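You operate a simulated robot arm through the tools that you are given. There is no shell and no other tool. Be economical: measure what you need, move in short steps, check, and stop when the job is done.

You are at the controls of a simulated robot arm. One attempt, no reset.

JOB
Clear the jammed moulder: seeded dough back on the board, plain dough through.
Fine: press stop before you reach in; shut the guard to run it; stop it at the end.
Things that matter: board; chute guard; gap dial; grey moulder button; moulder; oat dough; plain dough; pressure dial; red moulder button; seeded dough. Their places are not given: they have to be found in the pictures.

Only the result counts: the job must be done as asked and must still hold three seconds after the hand-in. Knocking over, shifting, dropping, spilling or breaking anything else fails it.

ROBOT AND FRAMES
A 7-joint arm with a fingered hand, fixed in place. Base frame: the origin is at the foot of the arm, x ahead of it, y to its left, z up. Readings come in mm, rad, newtons and seconds.
With the tool pointing down near the work surface it reaches from about 100 to 600 mm from the base axis. Its first joint turns from -2.007 to 2.007 rad. Payload 3.1 kg.
Tool frame: the origin (TCP) lies between the finger pads and is the grasp point; the fingertips stand 22 mm ahead of it; z points along the fingers, y is the line along which they close. The gripper opens to 112 mm. The gripper's body begins 60 mm behind the TCP. The gripper is a hand of 3 fingers: y runs from the thumb to the fingers, the wrist lies at [0, 0, -218] in the tool frame, and closing takes about 1.5 s.
Orientation is told as [roll, pitch, yaw] about the base's x, y, z axes, in that order, counted from this pose: with the fingers straight down and closing along the base's y, the tool's x points along the base's -x, its y along +y and its z along -z.

CONTROLS
- The arm moves only by the tool play_rows. Its arguments are lists of equal length, an entry for each row: "slide": the shift along the tool's x, y, z in mm, a list of three; "dr": the turn, a rotation vector about the tool's x, y, z in rad, a list of three. In form: {"slide": [[dx, dy, dz], ...], "dr": [[wx, wy, wz], ...]}. A call has 1 to 12 rows; each row shifts and turns the commanded pose from where the row before left it, along the tool's axes as they then stand. "fingers" is the opening, from 0 (shut) to 1 (fully open), set as the call begins (left out, the last holds). Rows are played at 5 a second. More than 50 mm and 0.15 rad between two rows, or a gripper value outside its range, and nothing of the call is played. Where a pose cannot be reached the arm comes as near as it can. A force on the tool above 60 N (or 10 N above the force at the start of the call, whichever is more), or a blocked arm, ends the call early, and 0.2 s more pass. Each finger travels about 108 mm/s and halts on what it meets, pressing with about 33 N; the grip force reading is that of the motor and also rises with nothing between the fingers. The clock runs only during rows and for 0.2 s after the last one: add rows that do not move to give the fingers time. The reply holds the time, the measured pose of the TCP, the force on the tool along the base axes, the opening and the grip force, in the units named above and with some noise, with the torque about the TCP (base axes, N m) and any sound that the robot's microphone picked up, and new pictures: "show" is both (left out), scene, wrist or none.
- Cameras (640 x 400 px; columns grow to the right, rows downward): "scene" is fixed at [60.8, -501.9, 1834.1]; the picture's right is [0.69, -0.72, 0.00], its down [-0.58, -0.56, -0.58] and it looks along [0.42, 0.41, -0.81] (base axes); focal length 229 px, centre (320, 200). "wrist" rides on the gripper at [66, 3, -81] in the tool frame; the picture's right is [-0.05, 1.00, 0.00], its down [-0.77, -0.04, -0.64] and it looks along [-0.63, -0.03, 0.77] (tool axes); focal length 275 px, centre (320, 200).
- slide_trunk(by): slides the trunk up (or, below 0, down) by that many mm; the arm rides with it, the base frame stays. It gives what a move gives, with no picture.
- preshape(shape): the hand has 3 fingers and takes this shape, open, in about a second: jaw (thumb against the fingers, like two jaws); tri (thumb and two fingers); tip (a fingertip pinch); poke (one finger out to press); point (the index stretched); flat (the hand flat); cup (the hand cupped); fist (a fist). The gripper value then closes the fingers along that shape, each until it touches; the sizes above hold for jaw. It gives what a move gives, with no picture.
- locate(camera, pixels): for up to 12 pixels [column, row] of the newest picture of that camera ("zoom" is the newest enlarged one), the place [x, y, z] in the base frame of the surface seen there, good to about 3 mm, but the place of the scene camera against the robot may be out by one fixed shift of up to 18 mm in any direction. No time passes.
- close_up(camera, box): a new picture of the part [left, top, right, bottom] of that camera's present view, enlarged. No time passes.
- finish_job(): hands the job in; it is judged then, once.

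Go step by step. Measure first, check grasps and placings, and put right what went wrong. The budget is 80 turns and 200 pictures, counting those below and the enlarged ones. Unless the task says otherwise, let go and move clear before handing in, and close with one line.

The tools are called after "Call:" by a JSON object that holds its "fn" and its "kwargs". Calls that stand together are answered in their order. play_rows: Moves the arm, as the interface text tells. Its arguments: {"type":"object","properties":{"slide":{"type":"array"},"dr":{"type":"array"},"fingers":{"type":"number"},"show":{"type":"string","enum":["both","scene","wrist","none"]}},"required":["slide","dr"]} The other tools are called the same way: slide_trunk (by) slides the trunk up or down; preshape (shape) gives the hand a shape; locate (camera, pixels) gives the place of the surface under pixels of a picture; close_up (camera, box) takes an enlarged picture of a part of a camera's view; finish_job () hands the job in.

At the start:

```text
time: 0.0
tcp_pos: [361.6, 24.1, 1520.2]
orientation: [0.001, -0.002, 0.002]
wrist_force: [-0.3, -0.8, 0.3]
moment: [0.01, -0.02, 0.01]
opening: 112.1
grip_force: 0.0
shape: jaw
trunk travel left (down, up): [-951.0, 39.0]
```

scene: 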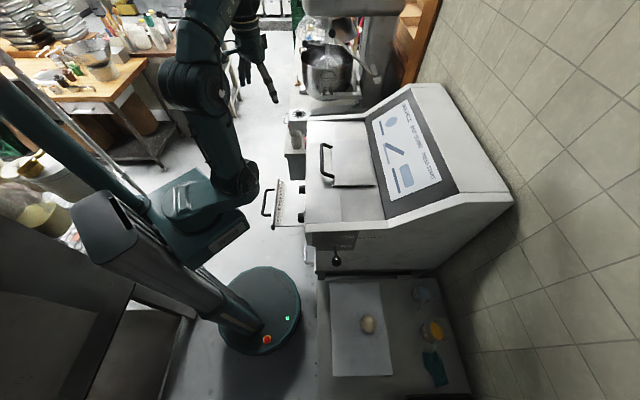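
wrist: 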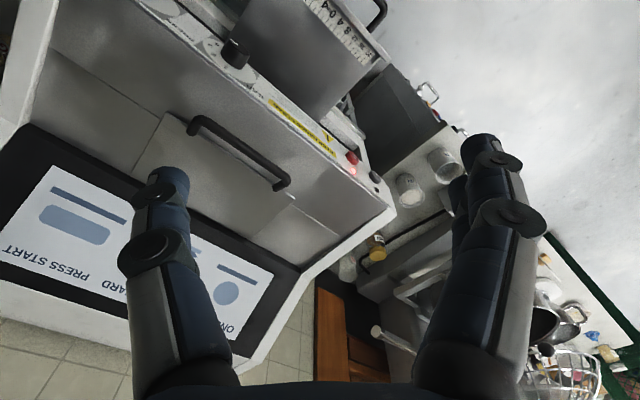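

The moulder is in view with a guard (handle at about 325,160 in scene), dials on the front face and a red light/button near wrist (352,158). I'll enlarge the views to identify things.

Call:
{"fn": "close_up", "kwargs": {"camera": "scene", "box": [250, 80, 450, 280]}}

Call:
{"fn": "close_up", "kwargs": {"camera": "wrist", "box": [180, 0, 480, 220]}}

Call:
{"fn": "close_up", "kwargs": {"camera": "scene", "box": [300, 230, 480, 400]}}

```text
2.00 times, centred on (350, 180) of scene
```

zoom: 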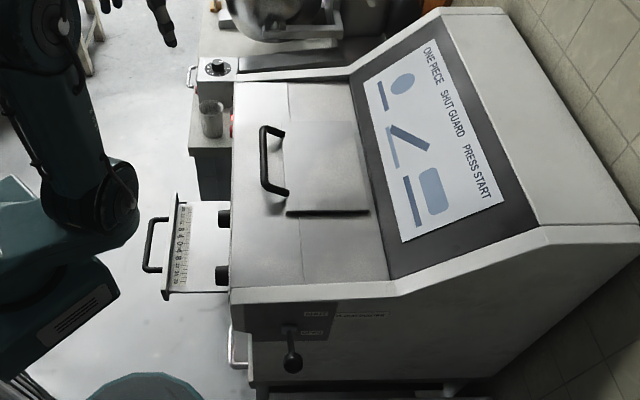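

```text
1.82 times, centred on (330, 110) of wrist
```

zoom: 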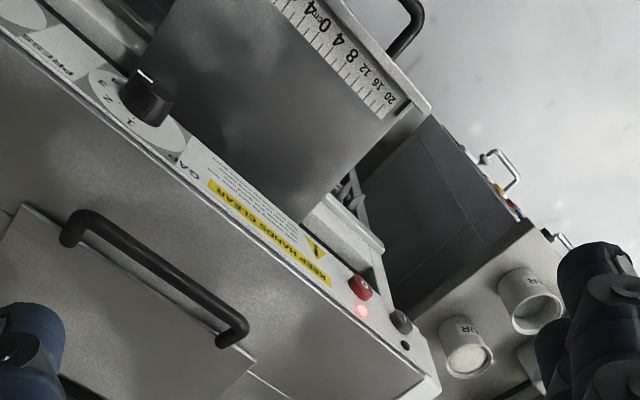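

```text
2.35 times, centred on (390, 315) of scene
```

zoom: 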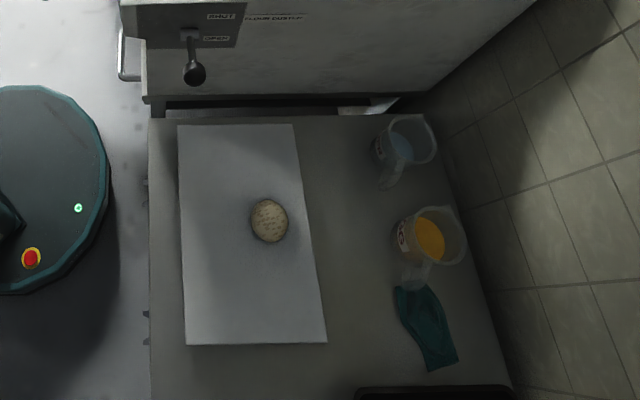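

The board holds one ball of dough; the buttons and dials are on the front face. Now I'll measure the main points.

Call:
{"fn": "locate", "kwargs": {"camera": "scene", "pixels": [[322, 147], [327, 178], [353, 182], [350, 150], [310, 187], [310, 217], [367, 324], [337, 283], [385, 375], [299, 119], [300, 130], [280, 205]]}}

Call:
{"fn": "locate", "kwargs": {"camera": "wrist", "pixels": [[352, 158], [350, 171], [375, 176], [236, 50], [195, 124], [282, 183], [210, 150], [170, 115], [292, 212], [345, 20], [375, 12], [388, 205]]}}

Call:
{"fn": "close_up", "kwargs": {"camera": "wrist", "box": [310, 110, 410, 220]}}

Call:
{"fn": "close_up", "kwargs": {"camera": "wrist", "box": [170, 0, 270, 90]}}

```text
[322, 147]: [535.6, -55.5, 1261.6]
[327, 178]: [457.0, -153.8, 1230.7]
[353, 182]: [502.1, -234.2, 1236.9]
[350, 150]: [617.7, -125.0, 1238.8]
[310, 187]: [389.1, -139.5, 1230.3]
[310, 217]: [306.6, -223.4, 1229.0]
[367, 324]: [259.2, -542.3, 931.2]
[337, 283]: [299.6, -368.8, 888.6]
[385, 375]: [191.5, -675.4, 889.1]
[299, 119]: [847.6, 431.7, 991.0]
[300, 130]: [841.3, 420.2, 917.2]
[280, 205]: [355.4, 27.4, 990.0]
```

```text
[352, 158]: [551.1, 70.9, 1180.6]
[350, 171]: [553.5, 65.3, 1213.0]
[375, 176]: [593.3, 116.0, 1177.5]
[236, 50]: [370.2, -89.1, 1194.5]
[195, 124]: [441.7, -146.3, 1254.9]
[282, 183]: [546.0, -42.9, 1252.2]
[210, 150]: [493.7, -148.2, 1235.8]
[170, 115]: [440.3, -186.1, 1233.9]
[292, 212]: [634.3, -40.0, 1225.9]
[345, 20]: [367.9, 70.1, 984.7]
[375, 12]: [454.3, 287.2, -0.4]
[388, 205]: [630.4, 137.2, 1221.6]
```

```text
3.64 times, centred on (360, 165) of wrist
```

zoom: 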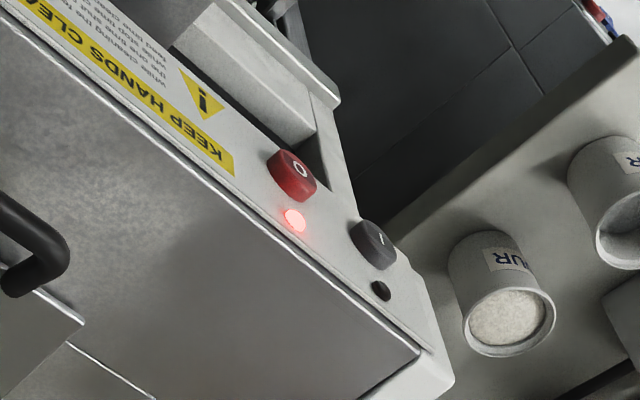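

```text
4.44 times, centred on (220, 45) of wrist
```

zoom: 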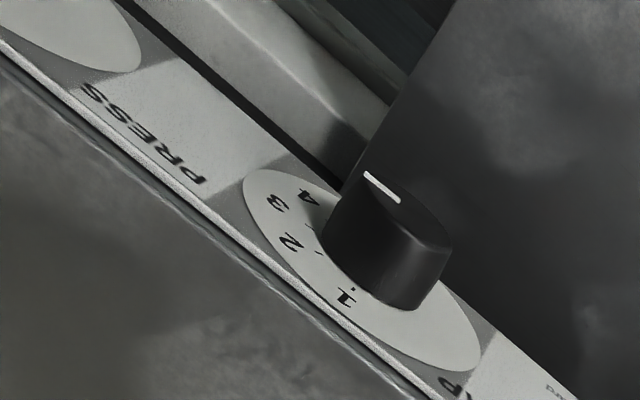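

Red button carries "O" (stop), grey "I" (start), and the red lamp is lit. I'll measure the button faces and panel plane using zoomed pictures, before turning the hand.

Call:
{"fn": "close_up", "kwargs": {"camera": "wrist", "box": [310, 110, 410, 220]}}

Call:
{"fn": "locate", "kwargs": {"camera": "zoom", "pixels": [[302, 170], [285, 185], [295, 222], [385, 240], [365, 250], [380, 291], [235, 210], [210, 110], [410, 280], [420, 345], [250, 170], [345, 215]]}}

Call:
{"fn": "close_up", "kwargs": {"camera": "scene", "box": [370, 90, 450, 200]}}

Call:
{"fn": "preshape", "kwargs": {"shape": "poke"}}

```text
3.64 times, centred on (360, 165) of wrist
```

zoom: 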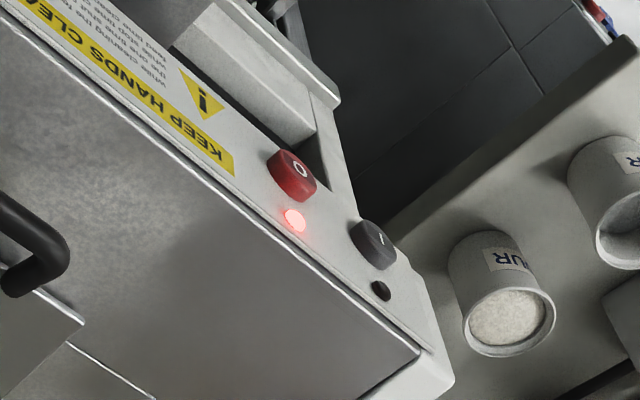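

```text
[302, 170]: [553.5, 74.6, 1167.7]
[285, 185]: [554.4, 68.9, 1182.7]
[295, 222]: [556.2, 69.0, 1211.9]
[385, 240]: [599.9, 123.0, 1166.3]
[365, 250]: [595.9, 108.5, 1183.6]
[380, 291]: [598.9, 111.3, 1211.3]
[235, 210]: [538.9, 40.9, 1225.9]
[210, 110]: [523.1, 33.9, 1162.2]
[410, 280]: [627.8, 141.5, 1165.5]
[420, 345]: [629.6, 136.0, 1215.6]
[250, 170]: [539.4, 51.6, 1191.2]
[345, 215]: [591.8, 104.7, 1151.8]
```

```text
3.64 times, centred on (410, 145) of scene
```

zoom: 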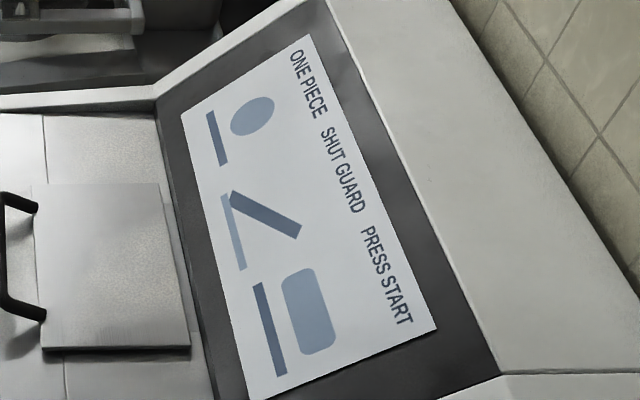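

```text
time: 0.9
tcp_pos: [362.3, 22.9, 1520.4]
orientation: [0.0, -0.001, 0.0]
wrist_force: [-0.7, -0.4, -0.1]
moment: [0.03, 0.01, 0.0]
opening: 0.2
grip_force: 0.0
shape: poke
trunk travel left (down, up): [-951.0, 39.0]
```

Red face centre is about (553,75,1168), panel normal about (-0.71,0.71,0). I turn the hand to face the panel, high up first.

Call:
{"fn": "play_rows", "kwargs": {"slide": [[0, 0, 0], [0, 0, 0], [0, 0, 0], [0, 0, 0], [0, 0, 0], [0, 0, 0], [30, 43, 0], [30, 43, 0], [30, 43, 0], [10, 43, 0]], "dr": [[0, 0, 0.131], [0, 0, 0.131], [0, 0, 0.131], [0, 0, 0.131], [0, 0, 0.131], [0, 0, 0.1304], [0, 0, 0], [0, 0, 0], [0, 0, 0], [0, 0, 0]], "show": "wrist"}}

Call:
{"fn": "play_rows", "kwargs": {"slide": [[0, 0, 0], [0, 0, 0], [0, 0, 0], [0, 0, 0], [0, 0, 0], [0, 0, 0], [0, 0, 0], [0, 0, 0], [0, 0, 0], [0, 0, 0], [0, 0, 0]], "dr": [[0, -0.1428, 0], [0, -0.1428, 0], [0, -0.1428, 0], [0, -0.1428, 0], [0, -0.1428, 0], [0, -0.1428, 0], [0, -0.1428, 0], [0, -0.1428, 0], [0, -0.1428, 0], [0, -0.1428, 0], [0, -0.1428, 0]], "show": "both"}}

```text
refused: row 7 steps farther than a row can; nothing moved
```

```text
time: 3.3
tcp_pos: [399.2, 30.8, 1520.4]
orientation: [2.777, -1.568, -2.773]
wrist_force: [-0.3, 0.1, -1.0]
moment: [0.01, -0.03, 0.01]
opening: 0.1
grip_force: 0.0
shape: poke
out of reach, approached as far as the arm can: row 7, 8, 9
trunk travel left (down, up): [-951.0, 39.0]
```

scene: 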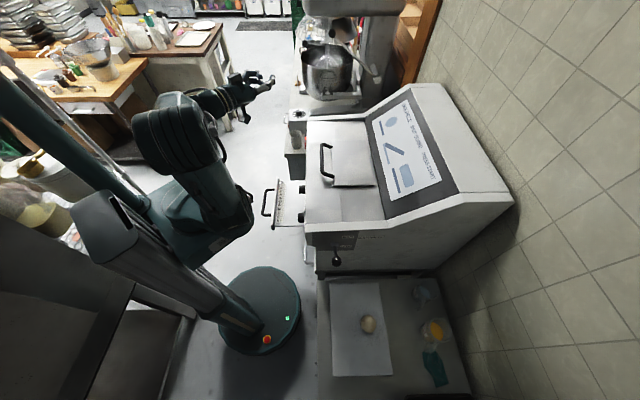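
wrist: 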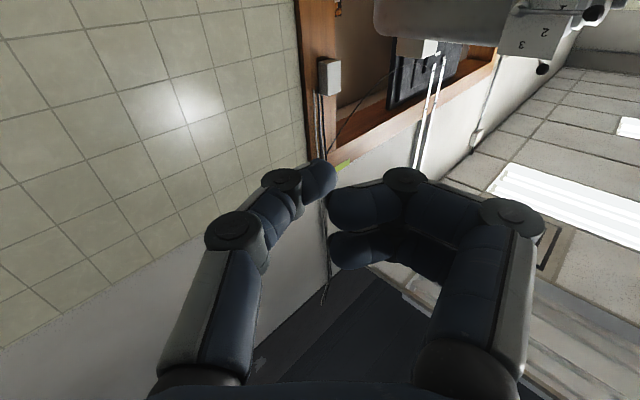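

The hand is now horizontal along +x. I yaw it to face the panel and look again.

Call:
{"fn": "play_rows", "kwargs": {"slide": [[0, 0, 0], [0, 0, 0], [0, 0, 0], [0, 0, 0], [0, 0, 0], [0, 0, 0], [0, 40, 0], [0, 40, 0], [0, 40, 0], [0, 40, 0], [0, 0, 0]], "dr": [[0.131, 0, 0], [0.131, 0, 0], [0.131, 0, 0], [0.131, 0, 0], [0.131, 0, 0], [0.1304, 0, 0], [0, 0, 0], [0, 0, 0], [0, 0, 0], [0, 0, 0], [0, 0, 0]], "show": "both"}}

```text
time: 5.7
tcp_pos: [509.6, 144.1, 1522.1]
orientation: [1.566, -1.569, -2.351]
wrist_force: [0.7, 0.0, -0.4]
moment: [0.02, 0.02, 0.04]
opening: 0.0
grip_force: 0.0
shape: poke
trunk travel left (down, up): [-951.0, 39.0]
```

scene: 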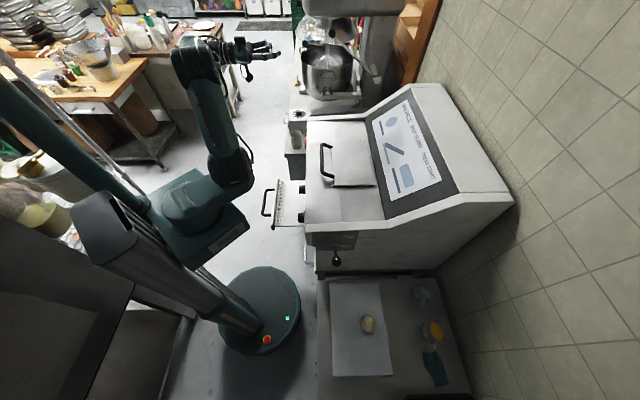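
wrist: 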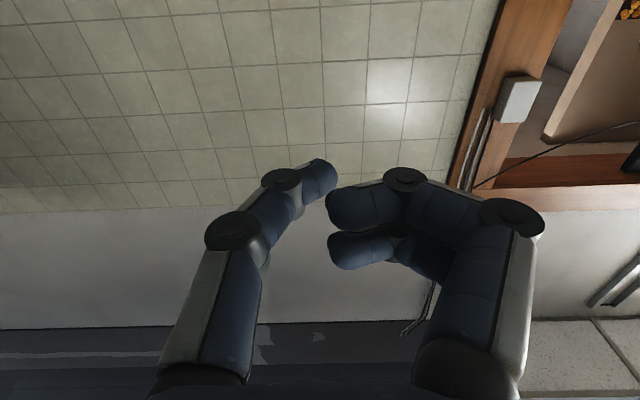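

Hand faces the panel. I measure where the extended fingertip (pixel about 325,170) lies.

Call:
{"fn": "close_up", "kwargs": {"camera": "wrist", "box": [220, 130, 440, 290]}}

Call:
{"fn": "locate", "kwargs": {"camera": "wrist", "pixels": [[328, 166], [320, 162], [320, 180], [310, 180], [335, 205], [350, 205], [335, 245], [350, 250], [330, 195], [405, 180]]}}

```text
2.50 times, centred on (330, 210) of wrist
```

zoom: 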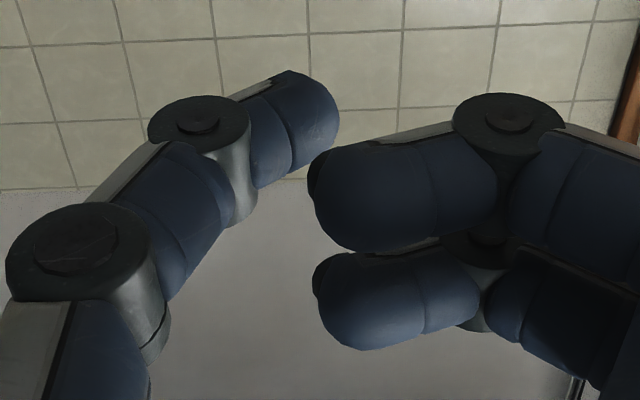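

```text
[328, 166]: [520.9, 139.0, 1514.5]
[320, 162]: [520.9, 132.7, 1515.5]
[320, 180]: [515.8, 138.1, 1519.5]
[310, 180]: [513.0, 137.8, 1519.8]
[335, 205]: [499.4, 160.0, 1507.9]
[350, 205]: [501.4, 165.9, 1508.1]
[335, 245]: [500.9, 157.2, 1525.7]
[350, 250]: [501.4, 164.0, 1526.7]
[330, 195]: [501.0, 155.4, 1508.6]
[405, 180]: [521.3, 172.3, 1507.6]
```

The fingertip lies on the tool axis about 20 mm ahead of the TCP. I shift 18 mm sideways and lower the trunk to button height.

Call:
{"fn": "play_rows", "kwargs": {"slide": [[0, -18, -10]], "dr": [[0, 0, 0]], "show": "none"}}

Call:
{"fn": "slide_trunk", "kwargs": {"by": -353}}

Call:
{"fn": "play_rows", "kwargs": {"slide": [[0, 0, 0]], "dr": [[0, 0, 0]], "show": "both"}}

```text
time: 6.1
tcp_pos: [492.7, 140.0, 1522.1]
orientation: [2.376, -1.57, 3.123]
wrist_force: [0.0, -0.5, 0.4]
moment: [0.02, 0.01, 0.0]
opening: 0.0
grip_force: 0.1
shape: poke
trunk travel left (down, up): [-951.0, 39.0]
```

```text
time: 9.2
tcp_pos: [483.5, -5.3, 1191.4]
orientation: [1.031, -1.394, -2.15]
wrist_force: [-117.4, 97.8, -2.1]
moment: [-0.39, -0.54, 2.39]
opening: 0.0
grip_force: 0.1
shape: poke
trunk travel left (down, up): [-616.0, 374.0]
stopped: the arm was blocked; the commanded pose is now the measured one
```

```text
time: 9.5
tcp_pos: [411.4, 40.5, 1155.6]
orientation: [1.108, -1.192, -2.07]
wrist_force: [-6.1, -1.5, 0.7]
moment: [0.07, -0.03, 0.48]
opening: 0.0
grip_force: 0.0
shape: poke
trunk travel left (down, up): [-616.0, 374.0]
stopped in row 1: the arm was blocked; the commanded pose is now the measured one
```

scene: 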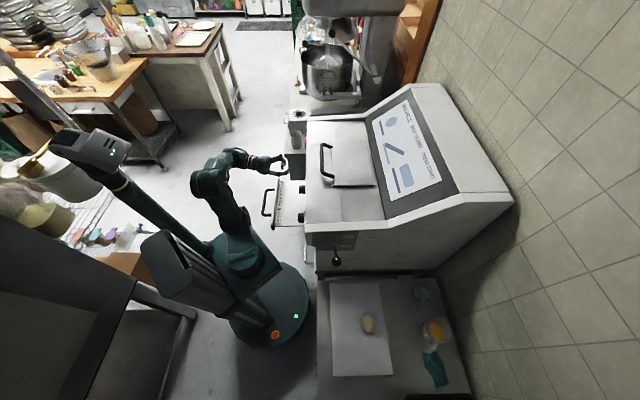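
wrist: 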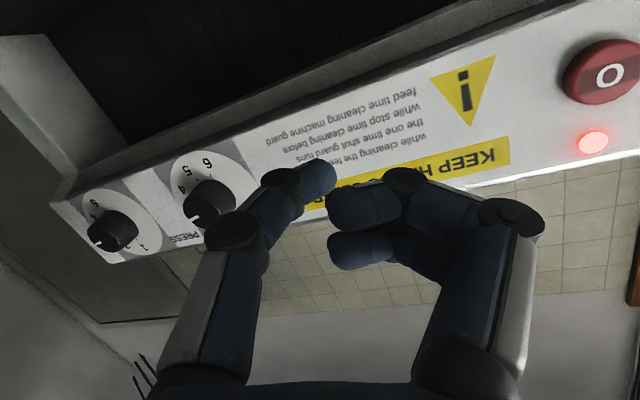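

The trunk slide dragged the hand off its path and it touched the panel around the label; it is now free in front of the panel at (411,40,1156). I check the dials and the machine for changes.

Call:
{"fn": "close_up", "kwargs": {"camera": "wrist", "box": [60, 130, 260, 270]}}

Call:
{"fn": "close_up", "kwargs": {"camera": "scene", "box": [180, 130, 340, 290]}}

Call:
{"fn": "play_rows", "kwargs": {"slide": [[0, 0, 0]], "dr": [[0, 0, 0]], "show": "none"}}

```text
2.86 times, centred on (160, 200) of wrist
```

zoom: 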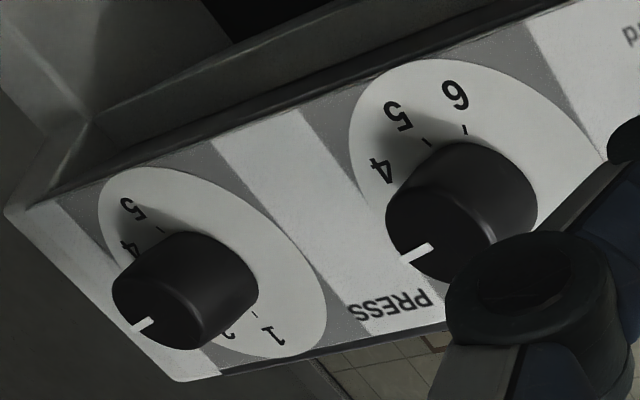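

```text
2.50 times, centred on (260, 210) of scene
```

zoom: 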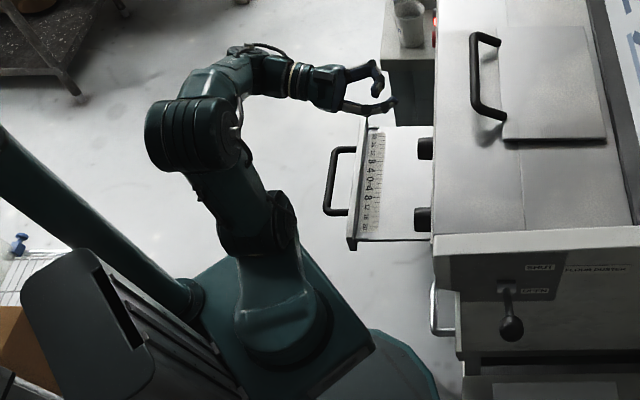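

```text
time: 9.8
tcp_pos: [289.0, 135.2, 1132.5]
orientation: [0.973, -1.297, -2.071]
wrist_force: [-0.6, 0.5, 2.1]
moment: [0.07, 0.03, 0.13]
opening: 0.0
grip_force: 0.1
shape: poke
trunk travel left (down, up): [-616.0, 374.0]
stopped in row 1: the arm was blocked; the commanded pose is now the measured one
```

The arm is still settling; I let it come to rest.

Call:
{"fn": "play_rows", "kwargs": {"slide": [[0, 0, 0], [0, 0, 0]], "dr": [[0, 0, 0], [0, 0, 0]], "show": "none"}}

Call:
{"fn": "play_rows", "kwargs": {"slide": [[0, 0, 0], [0, 0, 0]], "dr": [[0, 0, 0], [0, 0, 0]], "show": "both"}}

```text
time: 10.2
tcp_pos: [340.2, 111.4, 1130.0]
orientation: [0.863, -1.282, -1.962]
wrist_force: [-1.2, -1.2, 0.0]
moment: [0.03, 0.0, 0.1]
opening: 0.1
grip_force: 0.1
shape: poke
trunk travel left (down, up): [-616.0, 374.0]
stopped in row 1: the arm was blocked; the commanded pose is now the measured one
```

```text
time: 10.8
tcp_pos: [332.1, 108.8, 1130.7]
orientation: [0.882, -1.29, -1.999]
wrist_force: [0.6, 0.3, -0.2]
moment: [0.0, 0.02, -0.03]
opening: 0.2
grip_force: 0.0
shape: poke
trunk travel left (down, up): [-616.0, 374.0]
```

scene: 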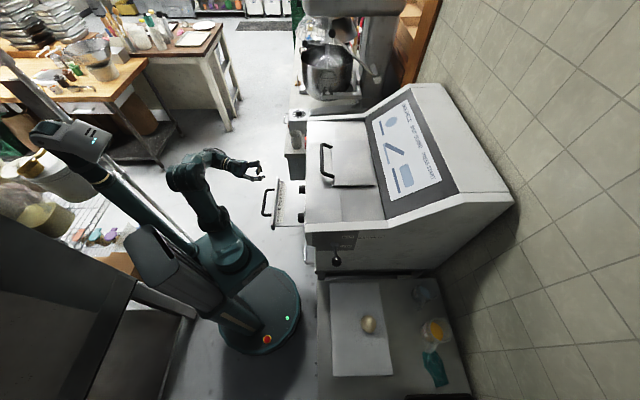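
wrist: 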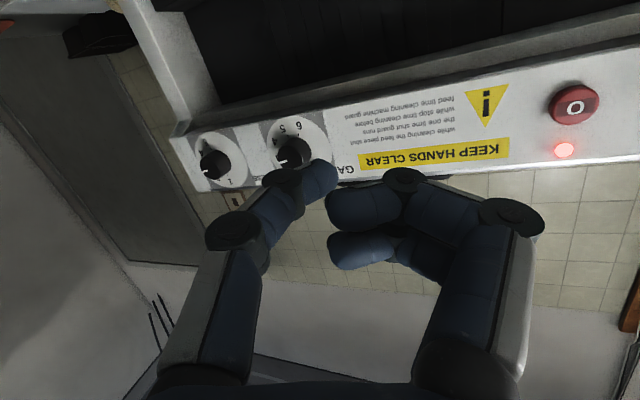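

At rest at (332,109,1131), nothing looks disturbed. I straighten the hand to the panel and move along to the red button, staying clear of it.

Call:
{"fn": "play_rows", "kwargs": {"slide": [[0, 0, 0], [0, 0, 0], [0, 0, 0], [0, 0, 0], [-9, 33, 0], [-9, 33, 0], [-9, 33, 0], [-10, 33, 0], [0, 0, 0]], "dr": [[-0.0825, -0.035, -0.061], [-0.0825, -0.035, -0.061], [-0.0825, -0.035, -0.061], [-0.0825, -0.035, -0.061], [0, 0, 0], [0, 0, 0], [0, 0, 0], [0, 0, 0], [0, 0, 0]], "show": "both"}}

```text
time: 12.8
tcp_pos: [425.9, 203.8, 1167.5]
orientation: [0.966, -1.569, -1.748]
wrist_force: [-0.6, -0.1, 0.2]
moment: [0.0, 0.0, 0.02]
opening: 0.1
grip_force: 0.2
shape: poke
trunk travel left (down, up): [-616.0, 374.0]
```

scene: 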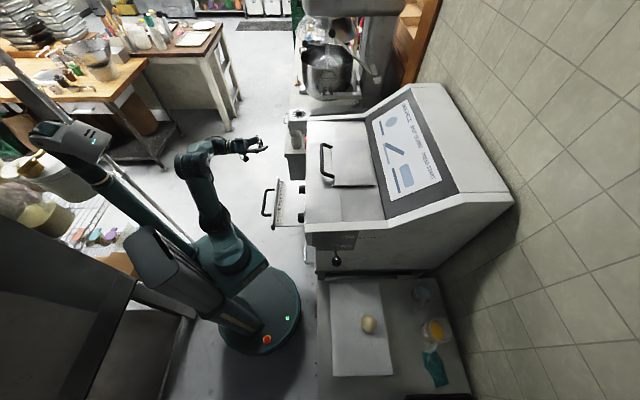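
wrist: 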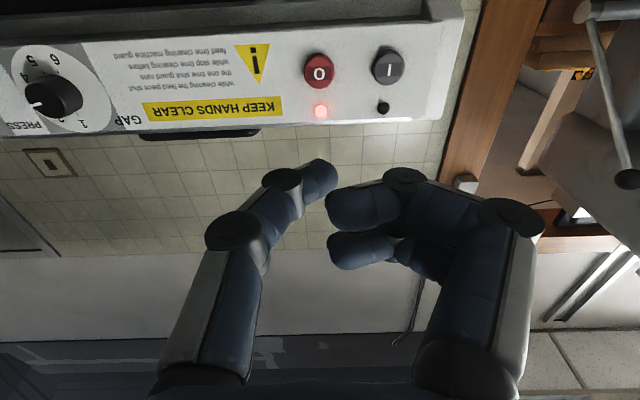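

The red button (320,70) is straight ahead. I measure both buttons from here.

Call:
{"fn": "locate", "kwargs": {"camera": "wrist", "pixels": [[320, 74], [320, 60], [311, 70], [329, 70], [388, 69], [388, 58], [322, 111], [350, 100], [380, 28], [230, 130], [50, 95], [200, 60]]}}

Call:
{"fn": "close_up", "kwargs": {"camera": "wrist", "box": [0, 0, 160, 140]}}

```text
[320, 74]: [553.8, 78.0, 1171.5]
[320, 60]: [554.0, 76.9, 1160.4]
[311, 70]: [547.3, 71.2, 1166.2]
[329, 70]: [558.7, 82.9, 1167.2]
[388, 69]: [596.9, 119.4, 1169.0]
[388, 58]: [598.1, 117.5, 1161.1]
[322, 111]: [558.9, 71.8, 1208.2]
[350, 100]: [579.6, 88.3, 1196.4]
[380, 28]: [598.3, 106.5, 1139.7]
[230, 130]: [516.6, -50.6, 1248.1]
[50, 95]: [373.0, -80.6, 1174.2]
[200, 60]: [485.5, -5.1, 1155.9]
```

```text
2.86 times, centred on (80, 70) of wrist
```

zoom: 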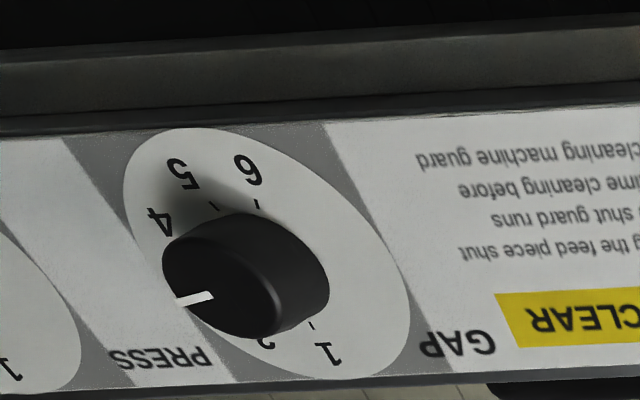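

Red face centre measured (553,77,1168), aligned with the finger. Advance, then press in small steps.

Call:
{"fn": "play_rows", "kwargs": {"slide": [[0, 0, 45], [0, 0, 45], [0, 0, 40], [0, 0, 10], [0, 0, 6], [0, 0, 4], [0, 0, 4], [0, 0, 4], [0, 0, 4], [0, 0, 4]], "dr": [[0, 0, 0], [0, 0, 0], [0, 0, 0], [0, 0, 0], [0, 0, 0], [0, 0, 0], [0, 0, 0], [0, 0, 0], [0, 0, 0], [0, 0, 0]], "show": "wrist"}}

```text
time: 15.0
tcp_pos: [541.5, 88.4, 1168.3]
orientation: [2.069, -1.569, -2.852]
wrist_force: [-8.2, 5.9, -3.0]
moment: [0.04, 0.03, -0.05]
opening: 0.2
grip_force: 0.0
shape: poke
trunk travel left (down, up): [-616.0, 374.0]
heard: click
```

wrist: 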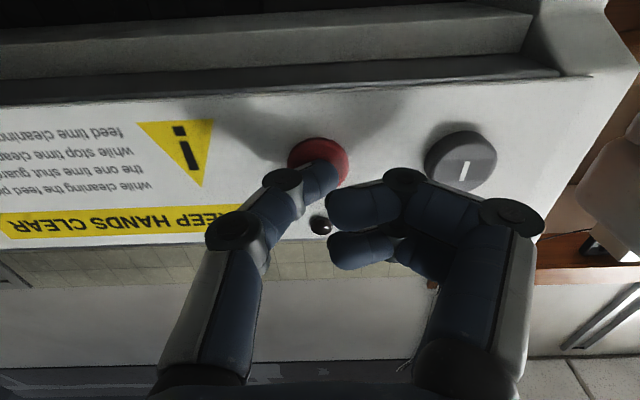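

Click heard and the red lamp is out: stopped. I back off, rise, and turn the hand down to look at the guard.

Call:
{"fn": "play_rows", "kwargs": {"slide": [[0, 0, -40], [0, 0, -45], [0, 0, -45], [0, 0, -40], [-40, 0, 0], [-40, 0, 0], [-40, 0, 0], [0, 0, 0]], "dr": [[0, 0, 0], [0, 0, 0], [0, 0, 0], [0, 0, 0], [0, 0, 0], [0, 0, 0], [0, 0, 0], [0, 0, 0]], "show": "none"}}

Call:
{"fn": "play_rows", "kwargs": {"slide": [[0, 0, 0], [0, 0, 0], [0, 0, 0], [0, 0, 0], [0, 0, 0], [0, 0, 0], [0, 0, 0], [0, 0, 0], [0, 0, 0], [0, 0, 0], [0, 0, 0]], "dr": [[0, 0.1428, 0], [0, 0.1428, 0], [0, 0.1428, 0], [0, 0.1428, 0], [0, 0.1428, 0], [0, 0.1428, 0], [0, 0.1428, 0], [0, 0.1428, 0], [0, 0.1428, 0], [0, 0.1428, 0], [0, 0.1428, 0]], "show": "both"}}

```text
time: 16.8
tcp_pos: [422.7, 208.3, 1289.6]
orientation: [0.771, -1.568, -1.551]
wrist_force: [1.0, 0.9, 0.6]
moment: [0.01, 0.05, 0.03]
opening: 0.0
grip_force: 0.0
shape: poke
trunk travel left (down, up): [-616.0, 374.0]
```

```text
time: 19.2
tcp_pos: [329.0, 15.0, 1185.3]
orientation: [0.005, 0.003, -0.782]
wrist_force: [-0.1, -1.1, 0.5]
moment: [0.04, -0.01, 0.0]
opening: 0.3
grip_force: 0.0
shape: poke
out of reach, approached as far as the arm can: row 5, 6, 7, 8, 9, 10, 11
trunk travel left (down, up): [-616.0, 374.0]
```

scene: 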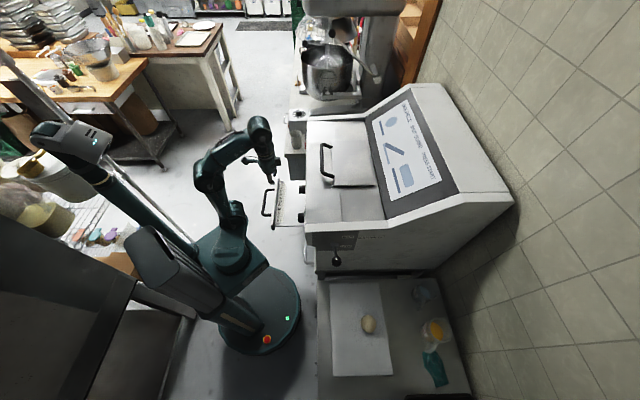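
wrist: 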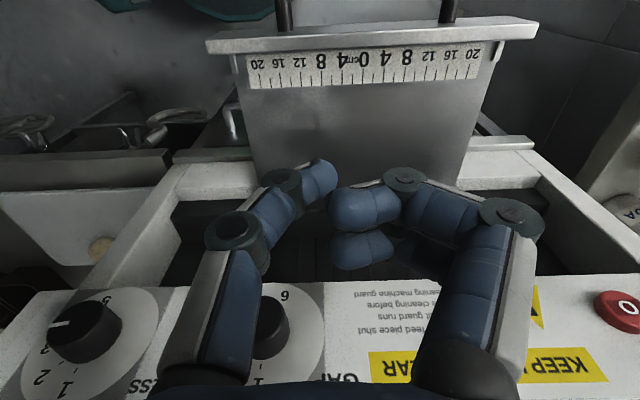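

Tool-down at this trunk height is at the edge of reach. I raise the trunk in a small step and see.

Call:
{"fn": "slide_trunk", "kwargs": {"by": 100}}

```text
time: 20.5
tcp_pos: [327.8, 17.5, 1285.5]
orientation: [0.001, 0.001, -0.782]
wrist_force: [0.0, 0.0, -0.1]
moment: [0.03, -0.01, 0.01]
opening: 0.1
grip_force: 0.1
shape: poke
trunk travel left (down, up): [-716.0, 274.0]
```

Raising is clean. I raise further, go to jaw shape, and turn so the jaws close across the handle.

Call:
{"fn": "slide_trunk", "kwargs": {"by": 150}}

Call:
{"fn": "preshape", "kwargs": {"shape": "jaw"}}

Call:
{"fn": "play_rows", "kwargs": {"slide": [[0, 0, 0], [0, 0, 0], [0, 0, 0], [0, 0, 0], [0, 0, 0], [0, 0, 0], [0, 0, 0], [0, 0, 0], [0, 0, 0], [0, 0, 0], [0, 0, 0]], "dr": [[0, 0, -0.1428], [0, 0, -0.1428], [0, 0, -0.1428], [0, 0, -0.1428], [0, 0, -0.1428], [0, 0, -0.1428], [0, 0, -0.1428], [0, 0, -0.1428], [0, 0, -0.1428], [0, 0, -0.1428], [0, 0, -0.1428]], "show": "wrist"}}

```text
time: 22.3
tcp_pos: [327.7, 16.9, 1436.1]
orientation: [0.001, -0.001, -0.781]
wrist_force: [-0.4, 0.6, 0.5]
moment: [0.01, -0.03, -0.01]
opening: 0.2
grip_force: 0.1
shape: poke
trunk travel left (down, up): [-866.0, 124.0]
```

```text
time: 23.2
tcp_pos: [327.1, 17.0, 1435.1]
orientation: [0.001, -0.001, -0.782]
wrist_force: [-0.5, 0.0, 0.1]
moment: [0.0, -0.02, 0.0]
opening: 111.7
grip_force: 0.0
shape: jaw
trunk travel left (down, up): [-866.0, 124.0]
```

```text
time: 25.6
tcp_pos: [327.9, 17.0, 1437.0]
orientation: [-0.002, 0.0, 0.791]
wrist_force: [-0.9, 0.6, 0.5]
moment: [0.0, -0.02, 0.02]
opening: 111.8
grip_force: 0.1
shape: jaw
trunk travel left (down, up): [-866.0, 124.0]
```

wrist: 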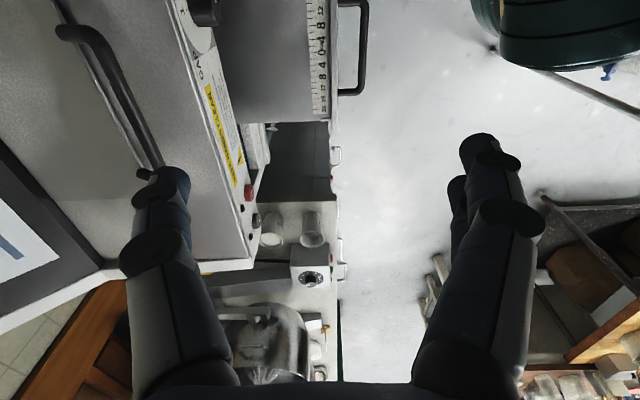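

Handle now visible at upper left (110,90). I move over the guard at height.

Call:
{"fn": "play_rows", "kwargs": {"slide": [[0, -45, 0], [0, -45, 0], [0, -45, 0], [0, -45, 0], [0, -16, 0], [0, 0, 0]], "dr": [[0, 0, 0], [0, 0, 0], [0, 0, 0], [0, 0, 0], [0, 0, 0], [0, 0, 0]], "show": "both"}}

```text
time: 27.0
tcp_pos: [438.3, -114.6, 1427.3]
orientation: [-0.002, -0.002, 0.786]
wrist_force: [-0.5, 0.4, 0.7]
moment: [-0.02, -0.01, 0.03]
opening: 111.8
grip_force: 0.2
shape: jaw
out of reach, approached as far as the arm can: row 3, 4, 5
trunk travel left (down, up): [-866.0, 124.0]
```

scene: 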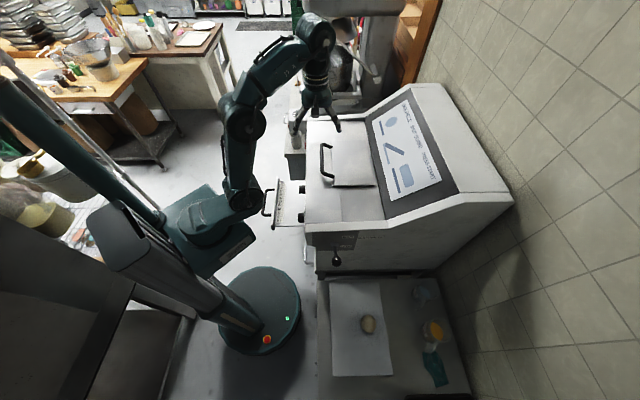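
wrist: 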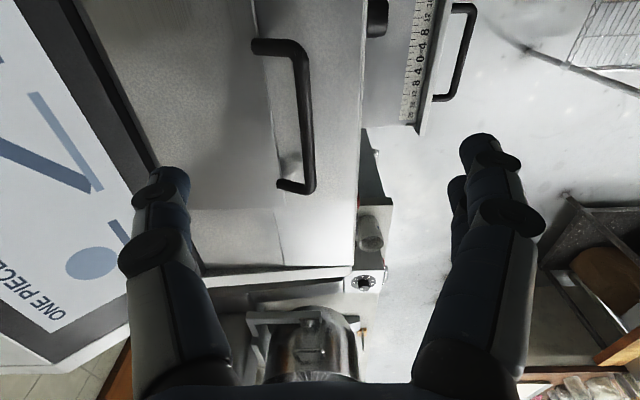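

The handle bar is well seen at (305,110). I measure the handle and guard plate.

Call:
{"fn": "locate", "kwargs": {"camera": "wrist", "pixels": [[303, 70], [307, 120], [308, 170], [262, 46], [285, 184], [250, 120], [262, 60], [278, 205], [320, 120], [170, 120], [240, 240], [285, 120]]}}

Call:
{"fn": "close_up", "kwargs": {"camera": "wrist", "box": [140, 0, 380, 290]}}

```text
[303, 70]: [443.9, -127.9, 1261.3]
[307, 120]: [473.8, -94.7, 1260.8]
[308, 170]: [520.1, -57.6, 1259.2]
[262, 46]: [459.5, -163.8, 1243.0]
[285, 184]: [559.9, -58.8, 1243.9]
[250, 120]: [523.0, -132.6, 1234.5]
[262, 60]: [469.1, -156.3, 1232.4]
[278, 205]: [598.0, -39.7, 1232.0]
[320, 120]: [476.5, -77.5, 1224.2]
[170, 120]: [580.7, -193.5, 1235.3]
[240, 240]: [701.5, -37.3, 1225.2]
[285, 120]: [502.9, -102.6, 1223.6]
```

```text
1.38 times, centred on (260, 145) of wrist
```

zoom: 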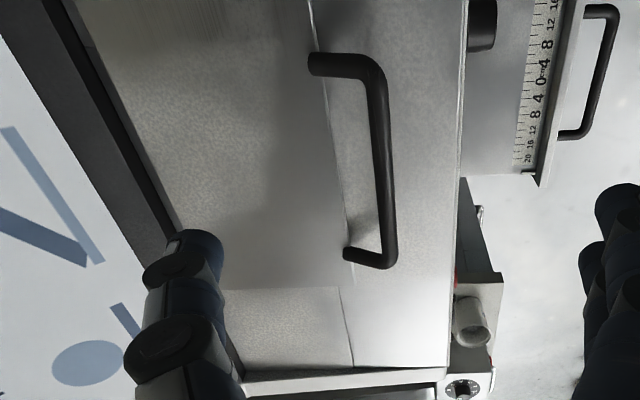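

The bar is at n≈-402, z≈1256 and the plate's front edge about n=-442. I measure the rear edge of the guard and the slope of the sign panel.

Call:
{"fn": "locate", "kwargs": {"camera": "wrist", "pixels": [[155, 150], [146, 150], [135, 125], [125, 125], [115, 130], [100, 120], [110, 60], [90, 30], [50, 150], [20, 100], [100, 5], [200, 205]]}}

Call:
{"fn": "locate", "kwargs": {"camera": "scene", "pixels": [[363, 184], [374, 186], [365, 141], [335, 187], [345, 160], [360, 160], [368, 160], [378, 160], [400, 160], [430, 140], [390, 215], [420, 95]]}}

```text
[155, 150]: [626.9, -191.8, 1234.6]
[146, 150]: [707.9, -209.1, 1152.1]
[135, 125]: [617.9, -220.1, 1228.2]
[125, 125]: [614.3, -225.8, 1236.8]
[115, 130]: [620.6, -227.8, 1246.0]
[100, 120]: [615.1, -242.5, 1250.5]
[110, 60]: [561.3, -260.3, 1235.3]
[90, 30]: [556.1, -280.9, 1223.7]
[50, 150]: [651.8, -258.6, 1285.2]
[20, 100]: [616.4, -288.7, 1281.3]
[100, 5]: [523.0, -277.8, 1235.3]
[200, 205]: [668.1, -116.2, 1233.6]
```

```text
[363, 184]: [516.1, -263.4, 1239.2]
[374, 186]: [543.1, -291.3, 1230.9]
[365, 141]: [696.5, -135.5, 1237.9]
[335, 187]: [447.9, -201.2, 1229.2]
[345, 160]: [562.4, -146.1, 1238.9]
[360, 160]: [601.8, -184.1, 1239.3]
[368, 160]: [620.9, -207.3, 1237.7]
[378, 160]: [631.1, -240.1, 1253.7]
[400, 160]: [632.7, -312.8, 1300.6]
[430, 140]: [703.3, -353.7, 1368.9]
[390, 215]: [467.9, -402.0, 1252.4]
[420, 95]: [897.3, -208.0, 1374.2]
```

Guard plate spans n≈-442 to -580 with its rear edge at the sign, so it likely hinges there. I part-close the jaws and come down over the bar, stopping above to check.

Call:
{"fn": "play_rows", "kwargs": {"slide": [[0, 0, 40], [0, 0, 40], [-23, -5, 20], [-23, -6, 10], [0, 0, 0], [0, 0, 0]], "dr": [[0, 0, 0], [0, 0, 0], [0, 0, 0], [0, 0, 0], [0, 0, 0], [0, 0, 0]], "fingers": 0.38, "show": "wrist"}}

```text
time: 28.4
tcp_pos: [477.1, -88.3, 1317.5]
orientation: [0.0, -0.003, 0.786]
wrist_force: [0.0, -0.2, -0.6]
moment: [-0.07, -0.01, -0.01]
opening: 43.0
grip_force: 0.1
shape: jaw
trunk travel left (down, up): [-866.0, 124.0]
```

wrist: 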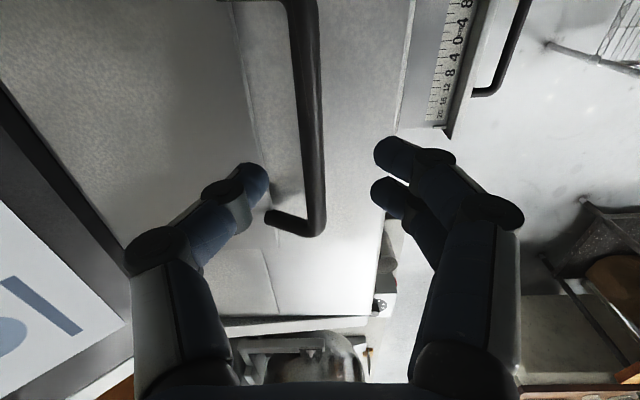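

The bar lies between the jaws, centred. Lower to z≈1259 and look.

Call:
{"fn": "play_rows", "kwargs": {"slide": [[0, 0, 30], [0, 0, 20], [0, 0, 8], [0, 0, 0]], "dr": [[0, 0, 0], [0, 0, 0], [0, 0, 0], [0, 0, 0]], "show": "wrist"}}

```text
time: 29.4
tcp_pos: [478.0, -89.8, 1257.0]
orientation: [-0.001, -0.002, 0.787]
wrist_force: [0.8, 0.0, 0.4]
moment: [-0.01, 0.01, -0.03]
opening: 43.1
grip_force: 0.1
shape: jaw
trunk travel left (down, up): [-866.0, 124.0]
```

wrist: 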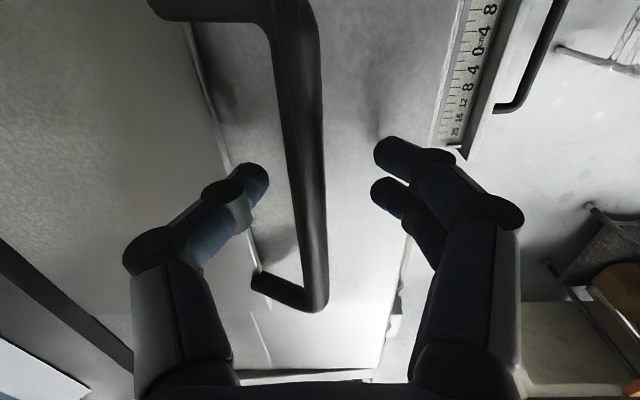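

Fingers straddle the bar without contact. Close on it.

Call:
{"fn": "play_rows", "kwargs": {"slide": [[0, 0, 0], [0, 0, 0], [0, 0, 0], [0, 0, 0], [0, 0, 0]], "dr": [[0, 0, 0], [0, 0, 0], [0, 0, 0], [0, 0, 0], [0, 0, 0]], "fingers": 0, "show": "wrist"}}

```text
time: 30.6
tcp_pos: [478.0, -91.9, 1258.0]
orientation: [0.002, 0.0, 0.787]
wrist_force: [7.1, -5.6, -4.6]
moment: [0.03, 0.03, 0.0]
opening: 0.0
grip_force: 33.0
shape: jaw
trunk travel left (down, up): [-866.0, 124.0]
```

wrist: 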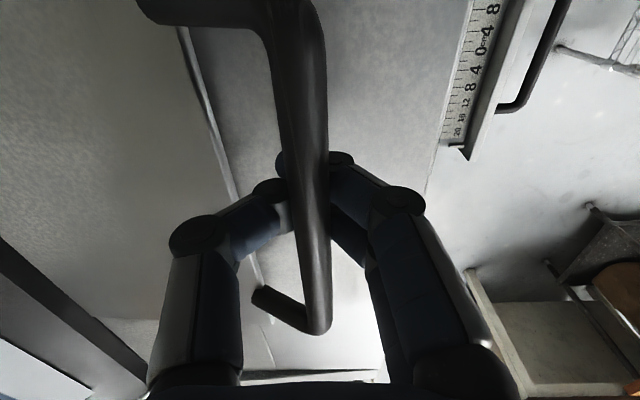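

The fingers closed under the bar, hooking it. I lift with the trunk in small steps, following the arc.

Call:
{"fn": "slide_trunk", "kwargs": {"by": 22}}

Call:
{"fn": "play_rows", "kwargs": {"slide": [[0, -4, 0], [0, 0, 0]], "dr": [[0, 0, 0], [0, 0, 0]], "show": "both"}}

```text
time: 31.2
tcp_pos: [481.5, -94.2, 1278.0]
orientation: [0.005, -0.003, 0.787]
wrist_force: [13.5, -14.0, -6.5]
moment: [0.12, 0.15, 0.02]
opening: 0.0
grip_force: 33.0
shape: jaw
trunk travel left (down, up): [-888.0, 102.0]
```

```text
time: 31.8
tcp_pos: [482.8, -96.2, 1279.6]
orientation: [0.004, -0.002, 0.788]
wrist_force: [7.5, -8.2, -7.0]
moment: [0.07, 0.12, -0.01]
opening: 0.2
grip_force: 32.8
shape: jaw
trunk travel left (down, up): [-888.0, 102.0]
```

scene: 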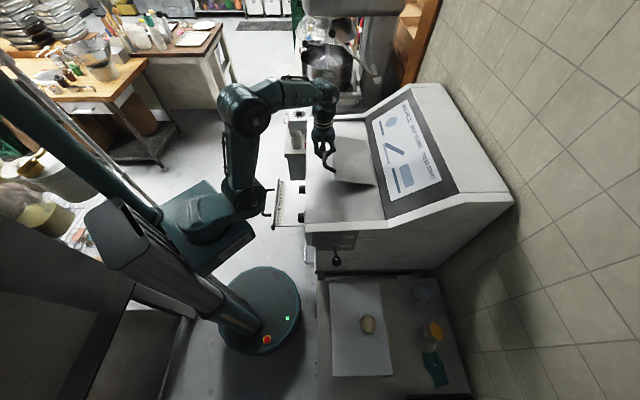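
wrist: 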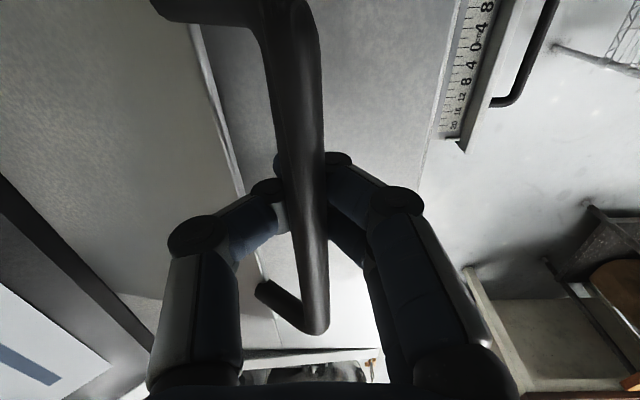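

The guard tilts up with little force. Continue the arc.

Call:
{"fn": "slide_trunk", "kwargs": {"by": 24}}

Call:
{"fn": "play_rows", "kwargs": {"slide": [[0, -8, 0], [0, 0, 0]], "dr": [[0, 0, 0], [0, 0, 0]], "show": "none"}}

Call:
{"fn": "slide_trunk", "kwargs": {"by": 24}}

Call:
{"fn": "play_rows", "kwargs": {"slide": [[0, -12, 0], [0, 0, 0]], "dr": [[0, 0, 0], [0, 0, 0]], "show": "scene"}}

```text
time: 32.5
tcp_pos: [487.1, -98.9, 1301.1]
orientation: [0.006, -0.003, 0.785]
wrist_force: [17.0, -19.7, -14.7]
moment: [0.19, 0.2, 0.0]
opening: 0.0
grip_force: 33.0
shape: jaw
trunk travel left (down, up): [-912.0, 78.0]
```

```text
time: 33.1
tcp_pos: [488.7, -101.2, 1303.1]
orientation: [0.004, -0.002, 0.791]
wrist_force: [9.7, -11.6, -10.7]
moment: [0.14, 0.11, -0.03]
opening: 0.3
grip_force: 32.8
shape: jaw
trunk travel left (down, up): [-912.0, 78.0]
```

```text
time: 33.8
tcp_pos: [494.8, -108.1, 1324.0]
orientation: [0.008, -0.002, 0.785]
wrist_force: [21.2, -24.0, -23.8]
moment: [0.33, 0.34, -0.05]
opening: 0.0
grip_force: 33.2
shape: jaw
trunk travel left (down, up): [-936.0, 54.0]
```

```text
time: 34.4
tcp_pos: [497.8, -110.3, 1325.1]
orientation: [0.005, -0.001, 0.788]
wrist_force: [10.0, -12.5, -13.6]
moment: [0.18, 0.16, -0.03]
opening: 0.2
grip_force: 32.7
shape: jaw
trunk travel left (down, up): [-936.0, 54.0]
```

scene: 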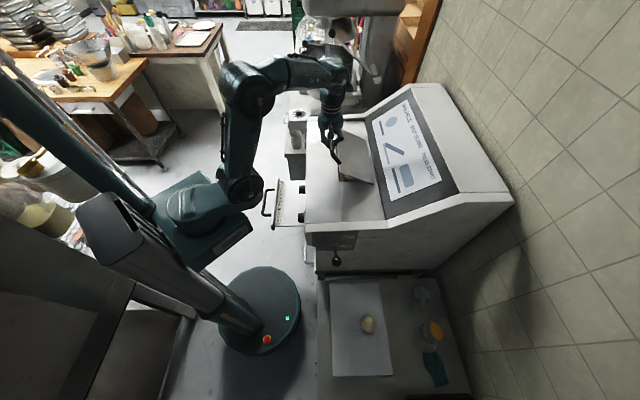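

Guard about 28° open. Continue with the remaining trunk travel.

Call:
{"fn": "slide_trunk", "kwargs": {"by": 26}}

Call:
{"fn": "play_rows", "kwargs": {"slide": [[0, -16, 0], [0, 0, 0]], "dr": [[0, 0, 0], [0, 0, 0]], "show": "none"}}

Call:
{"fn": "slide_trunk", "kwargs": {"by": 26}}

Call:
{"fn": "play_rows", "kwargs": {"slide": [[0, -24, 0], [0, 0, 0]], "dr": [[0, 0, 0], [0, 0, 0]], "show": "both"}}

```text
time: 35.2
tcp_pos: [507.0, -120.0, 1347.6]
orientation: [0.01, 0.0, 0.785]
wrist_force: [26.7, -29.3, -40.2]
moment: [0.54, 0.53, -0.02]
opening: 0.1
grip_force: 33.3
shape: jaw
trunk travel left (down, up): [-962.0, 28.0]
```

```text
time: 35.8
tcp_pos: [511.6, -124.1, 1350.9]
orientation: [0.008, -0.003, 0.789]
wrist_force: [13.0, -15.8, -23.1]
moment: [0.29, 0.29, -0.04]
opening: 0.0
grip_force: 33.0
shape: jaw
trunk travel left (down, up): [-962.0, 28.0]
```

```text
time: 36.3
tcp_pos: [518.7, -132.5, 1363.5]
orientation: [0.006, 0.008, 0.779]
wrist_force: [27.1, -28.5, -50.1]
moment: [0.51, 0.57, -0.01]
opening: 0.1
grip_force: 33.1
shape: jaw
trunk travel left (down, up): [-981.0, 9.0]
stopped: the force on the tool passed its limit (the readings are from after the stop); the commanded pose is now the measured one
```

```text
time: 36.9
tcp_pos: [527.7, -141.7, 1369.9]
orientation: [0.005, 0.0, 0.787]
wrist_force: [10.3, -8.3, -23.2]
moment: [0.25, 0.22, 0.02]
opening: 0.3
grip_force: 32.8
shape: jaw
trunk travel left (down, up): [-981.0, 9.0]
```

scene: 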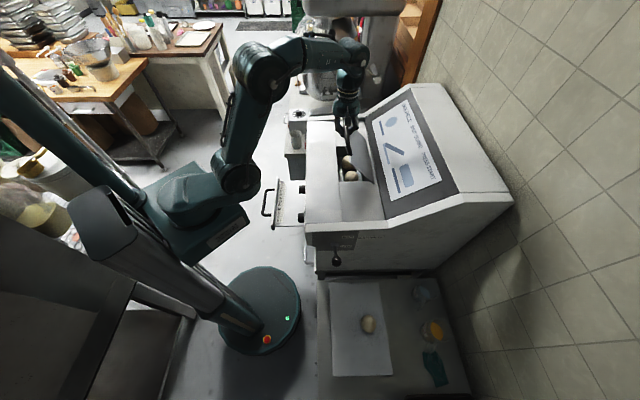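
wrist: 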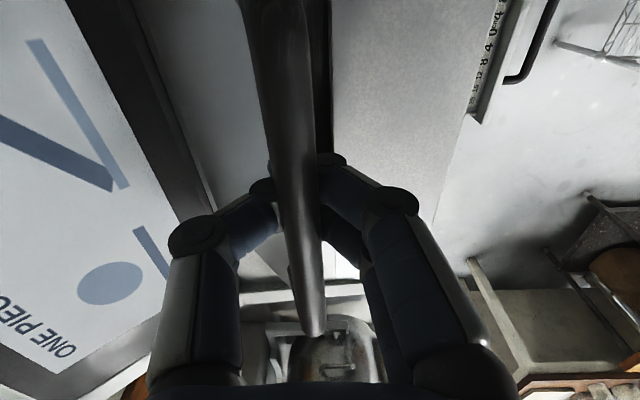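

Guard about 50° open; two dough balls show inside at (347,170). I go on up and back with the arm.

Call:
{"fn": "play_rows", "kwargs": {"slide": [[0, -8, -7], [0, -9, -7], [0, -9, -6], [0, -10, -5], [0, -10, -5], [0, -10, -4], [0, -10, -3], [0, 0, 0]], "dr": [[0, 0, 0], [0, 0, 0], [0, 0, 0], [0, 0, 0], [0, 0, 0], [0, 0, 0], [0, 0, 0], [0, 0, 0]], "show": "both"}}

```text
time: 38.7
tcp_pos: [577.1, -189.4, 1402.0]
orientation: [0.011, 0.007, 0.786]
wrist_force: [3.0, -9.9, -55.8]
moment: [0.5, 0.47, -0.05]
opening: 0.0
grip_force: 33.1
shape: jaw
trunk travel left (down, up): [-981.0, 9.0]
```

scene: 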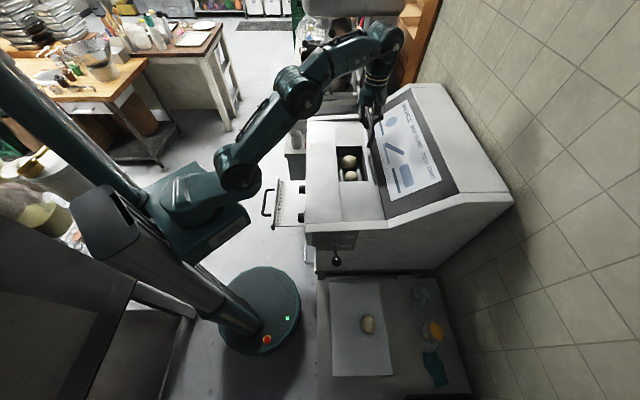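
wrist: 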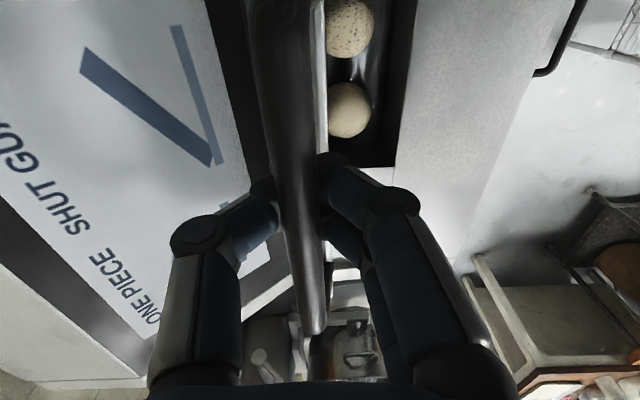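

Guard about 75° open; the seeded (348,25) and plain (348,108) balls are visible. Push the guard back past vertical.

Call:
{"fn": "play_rows", "kwargs": {"slide": [[0, -8, 3], [0, -9, 0], [0, -9, 0], [0, -9, 1], [0, -9, 2], [0, -9, 3], [0, -9, 4], [0, 0, 0]], "dr": [[0, 0, 0], [0, 0, 0], [0, 0, 0], [0, 0, 0], [0, 0, 0], [0, 0, 0], [0, 0, 0], [0, 0, 0]], "show": "both"}}

```text
time: 40.5
tcp_pos: [578.8, -212.0, 1390.1]
orientation: [-0.001, 0.001, 0.783]
wrist_force: [-0.2, 0.3, 0.7]
moment: [-0.01, -0.01, 0.01]
opening: 0.0
grip_force: 33.2
shape: jaw
out of reach, approached as far as the arm can: row 3, 4, 5, 6, 7
trunk travel left (down, up): [-981.0, 9.0]
```

scene: 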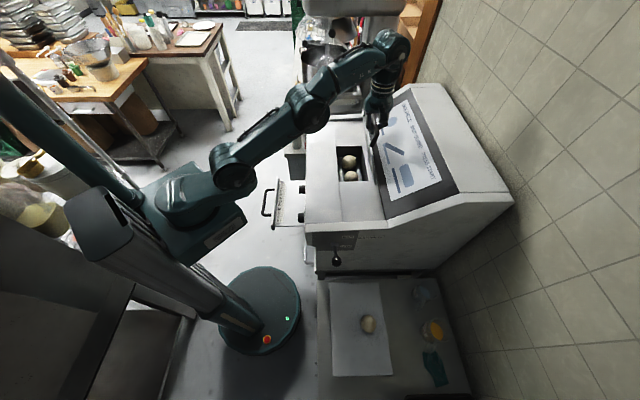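
wrist: 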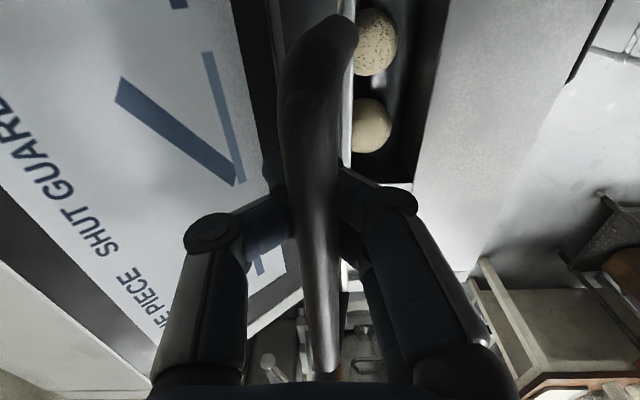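

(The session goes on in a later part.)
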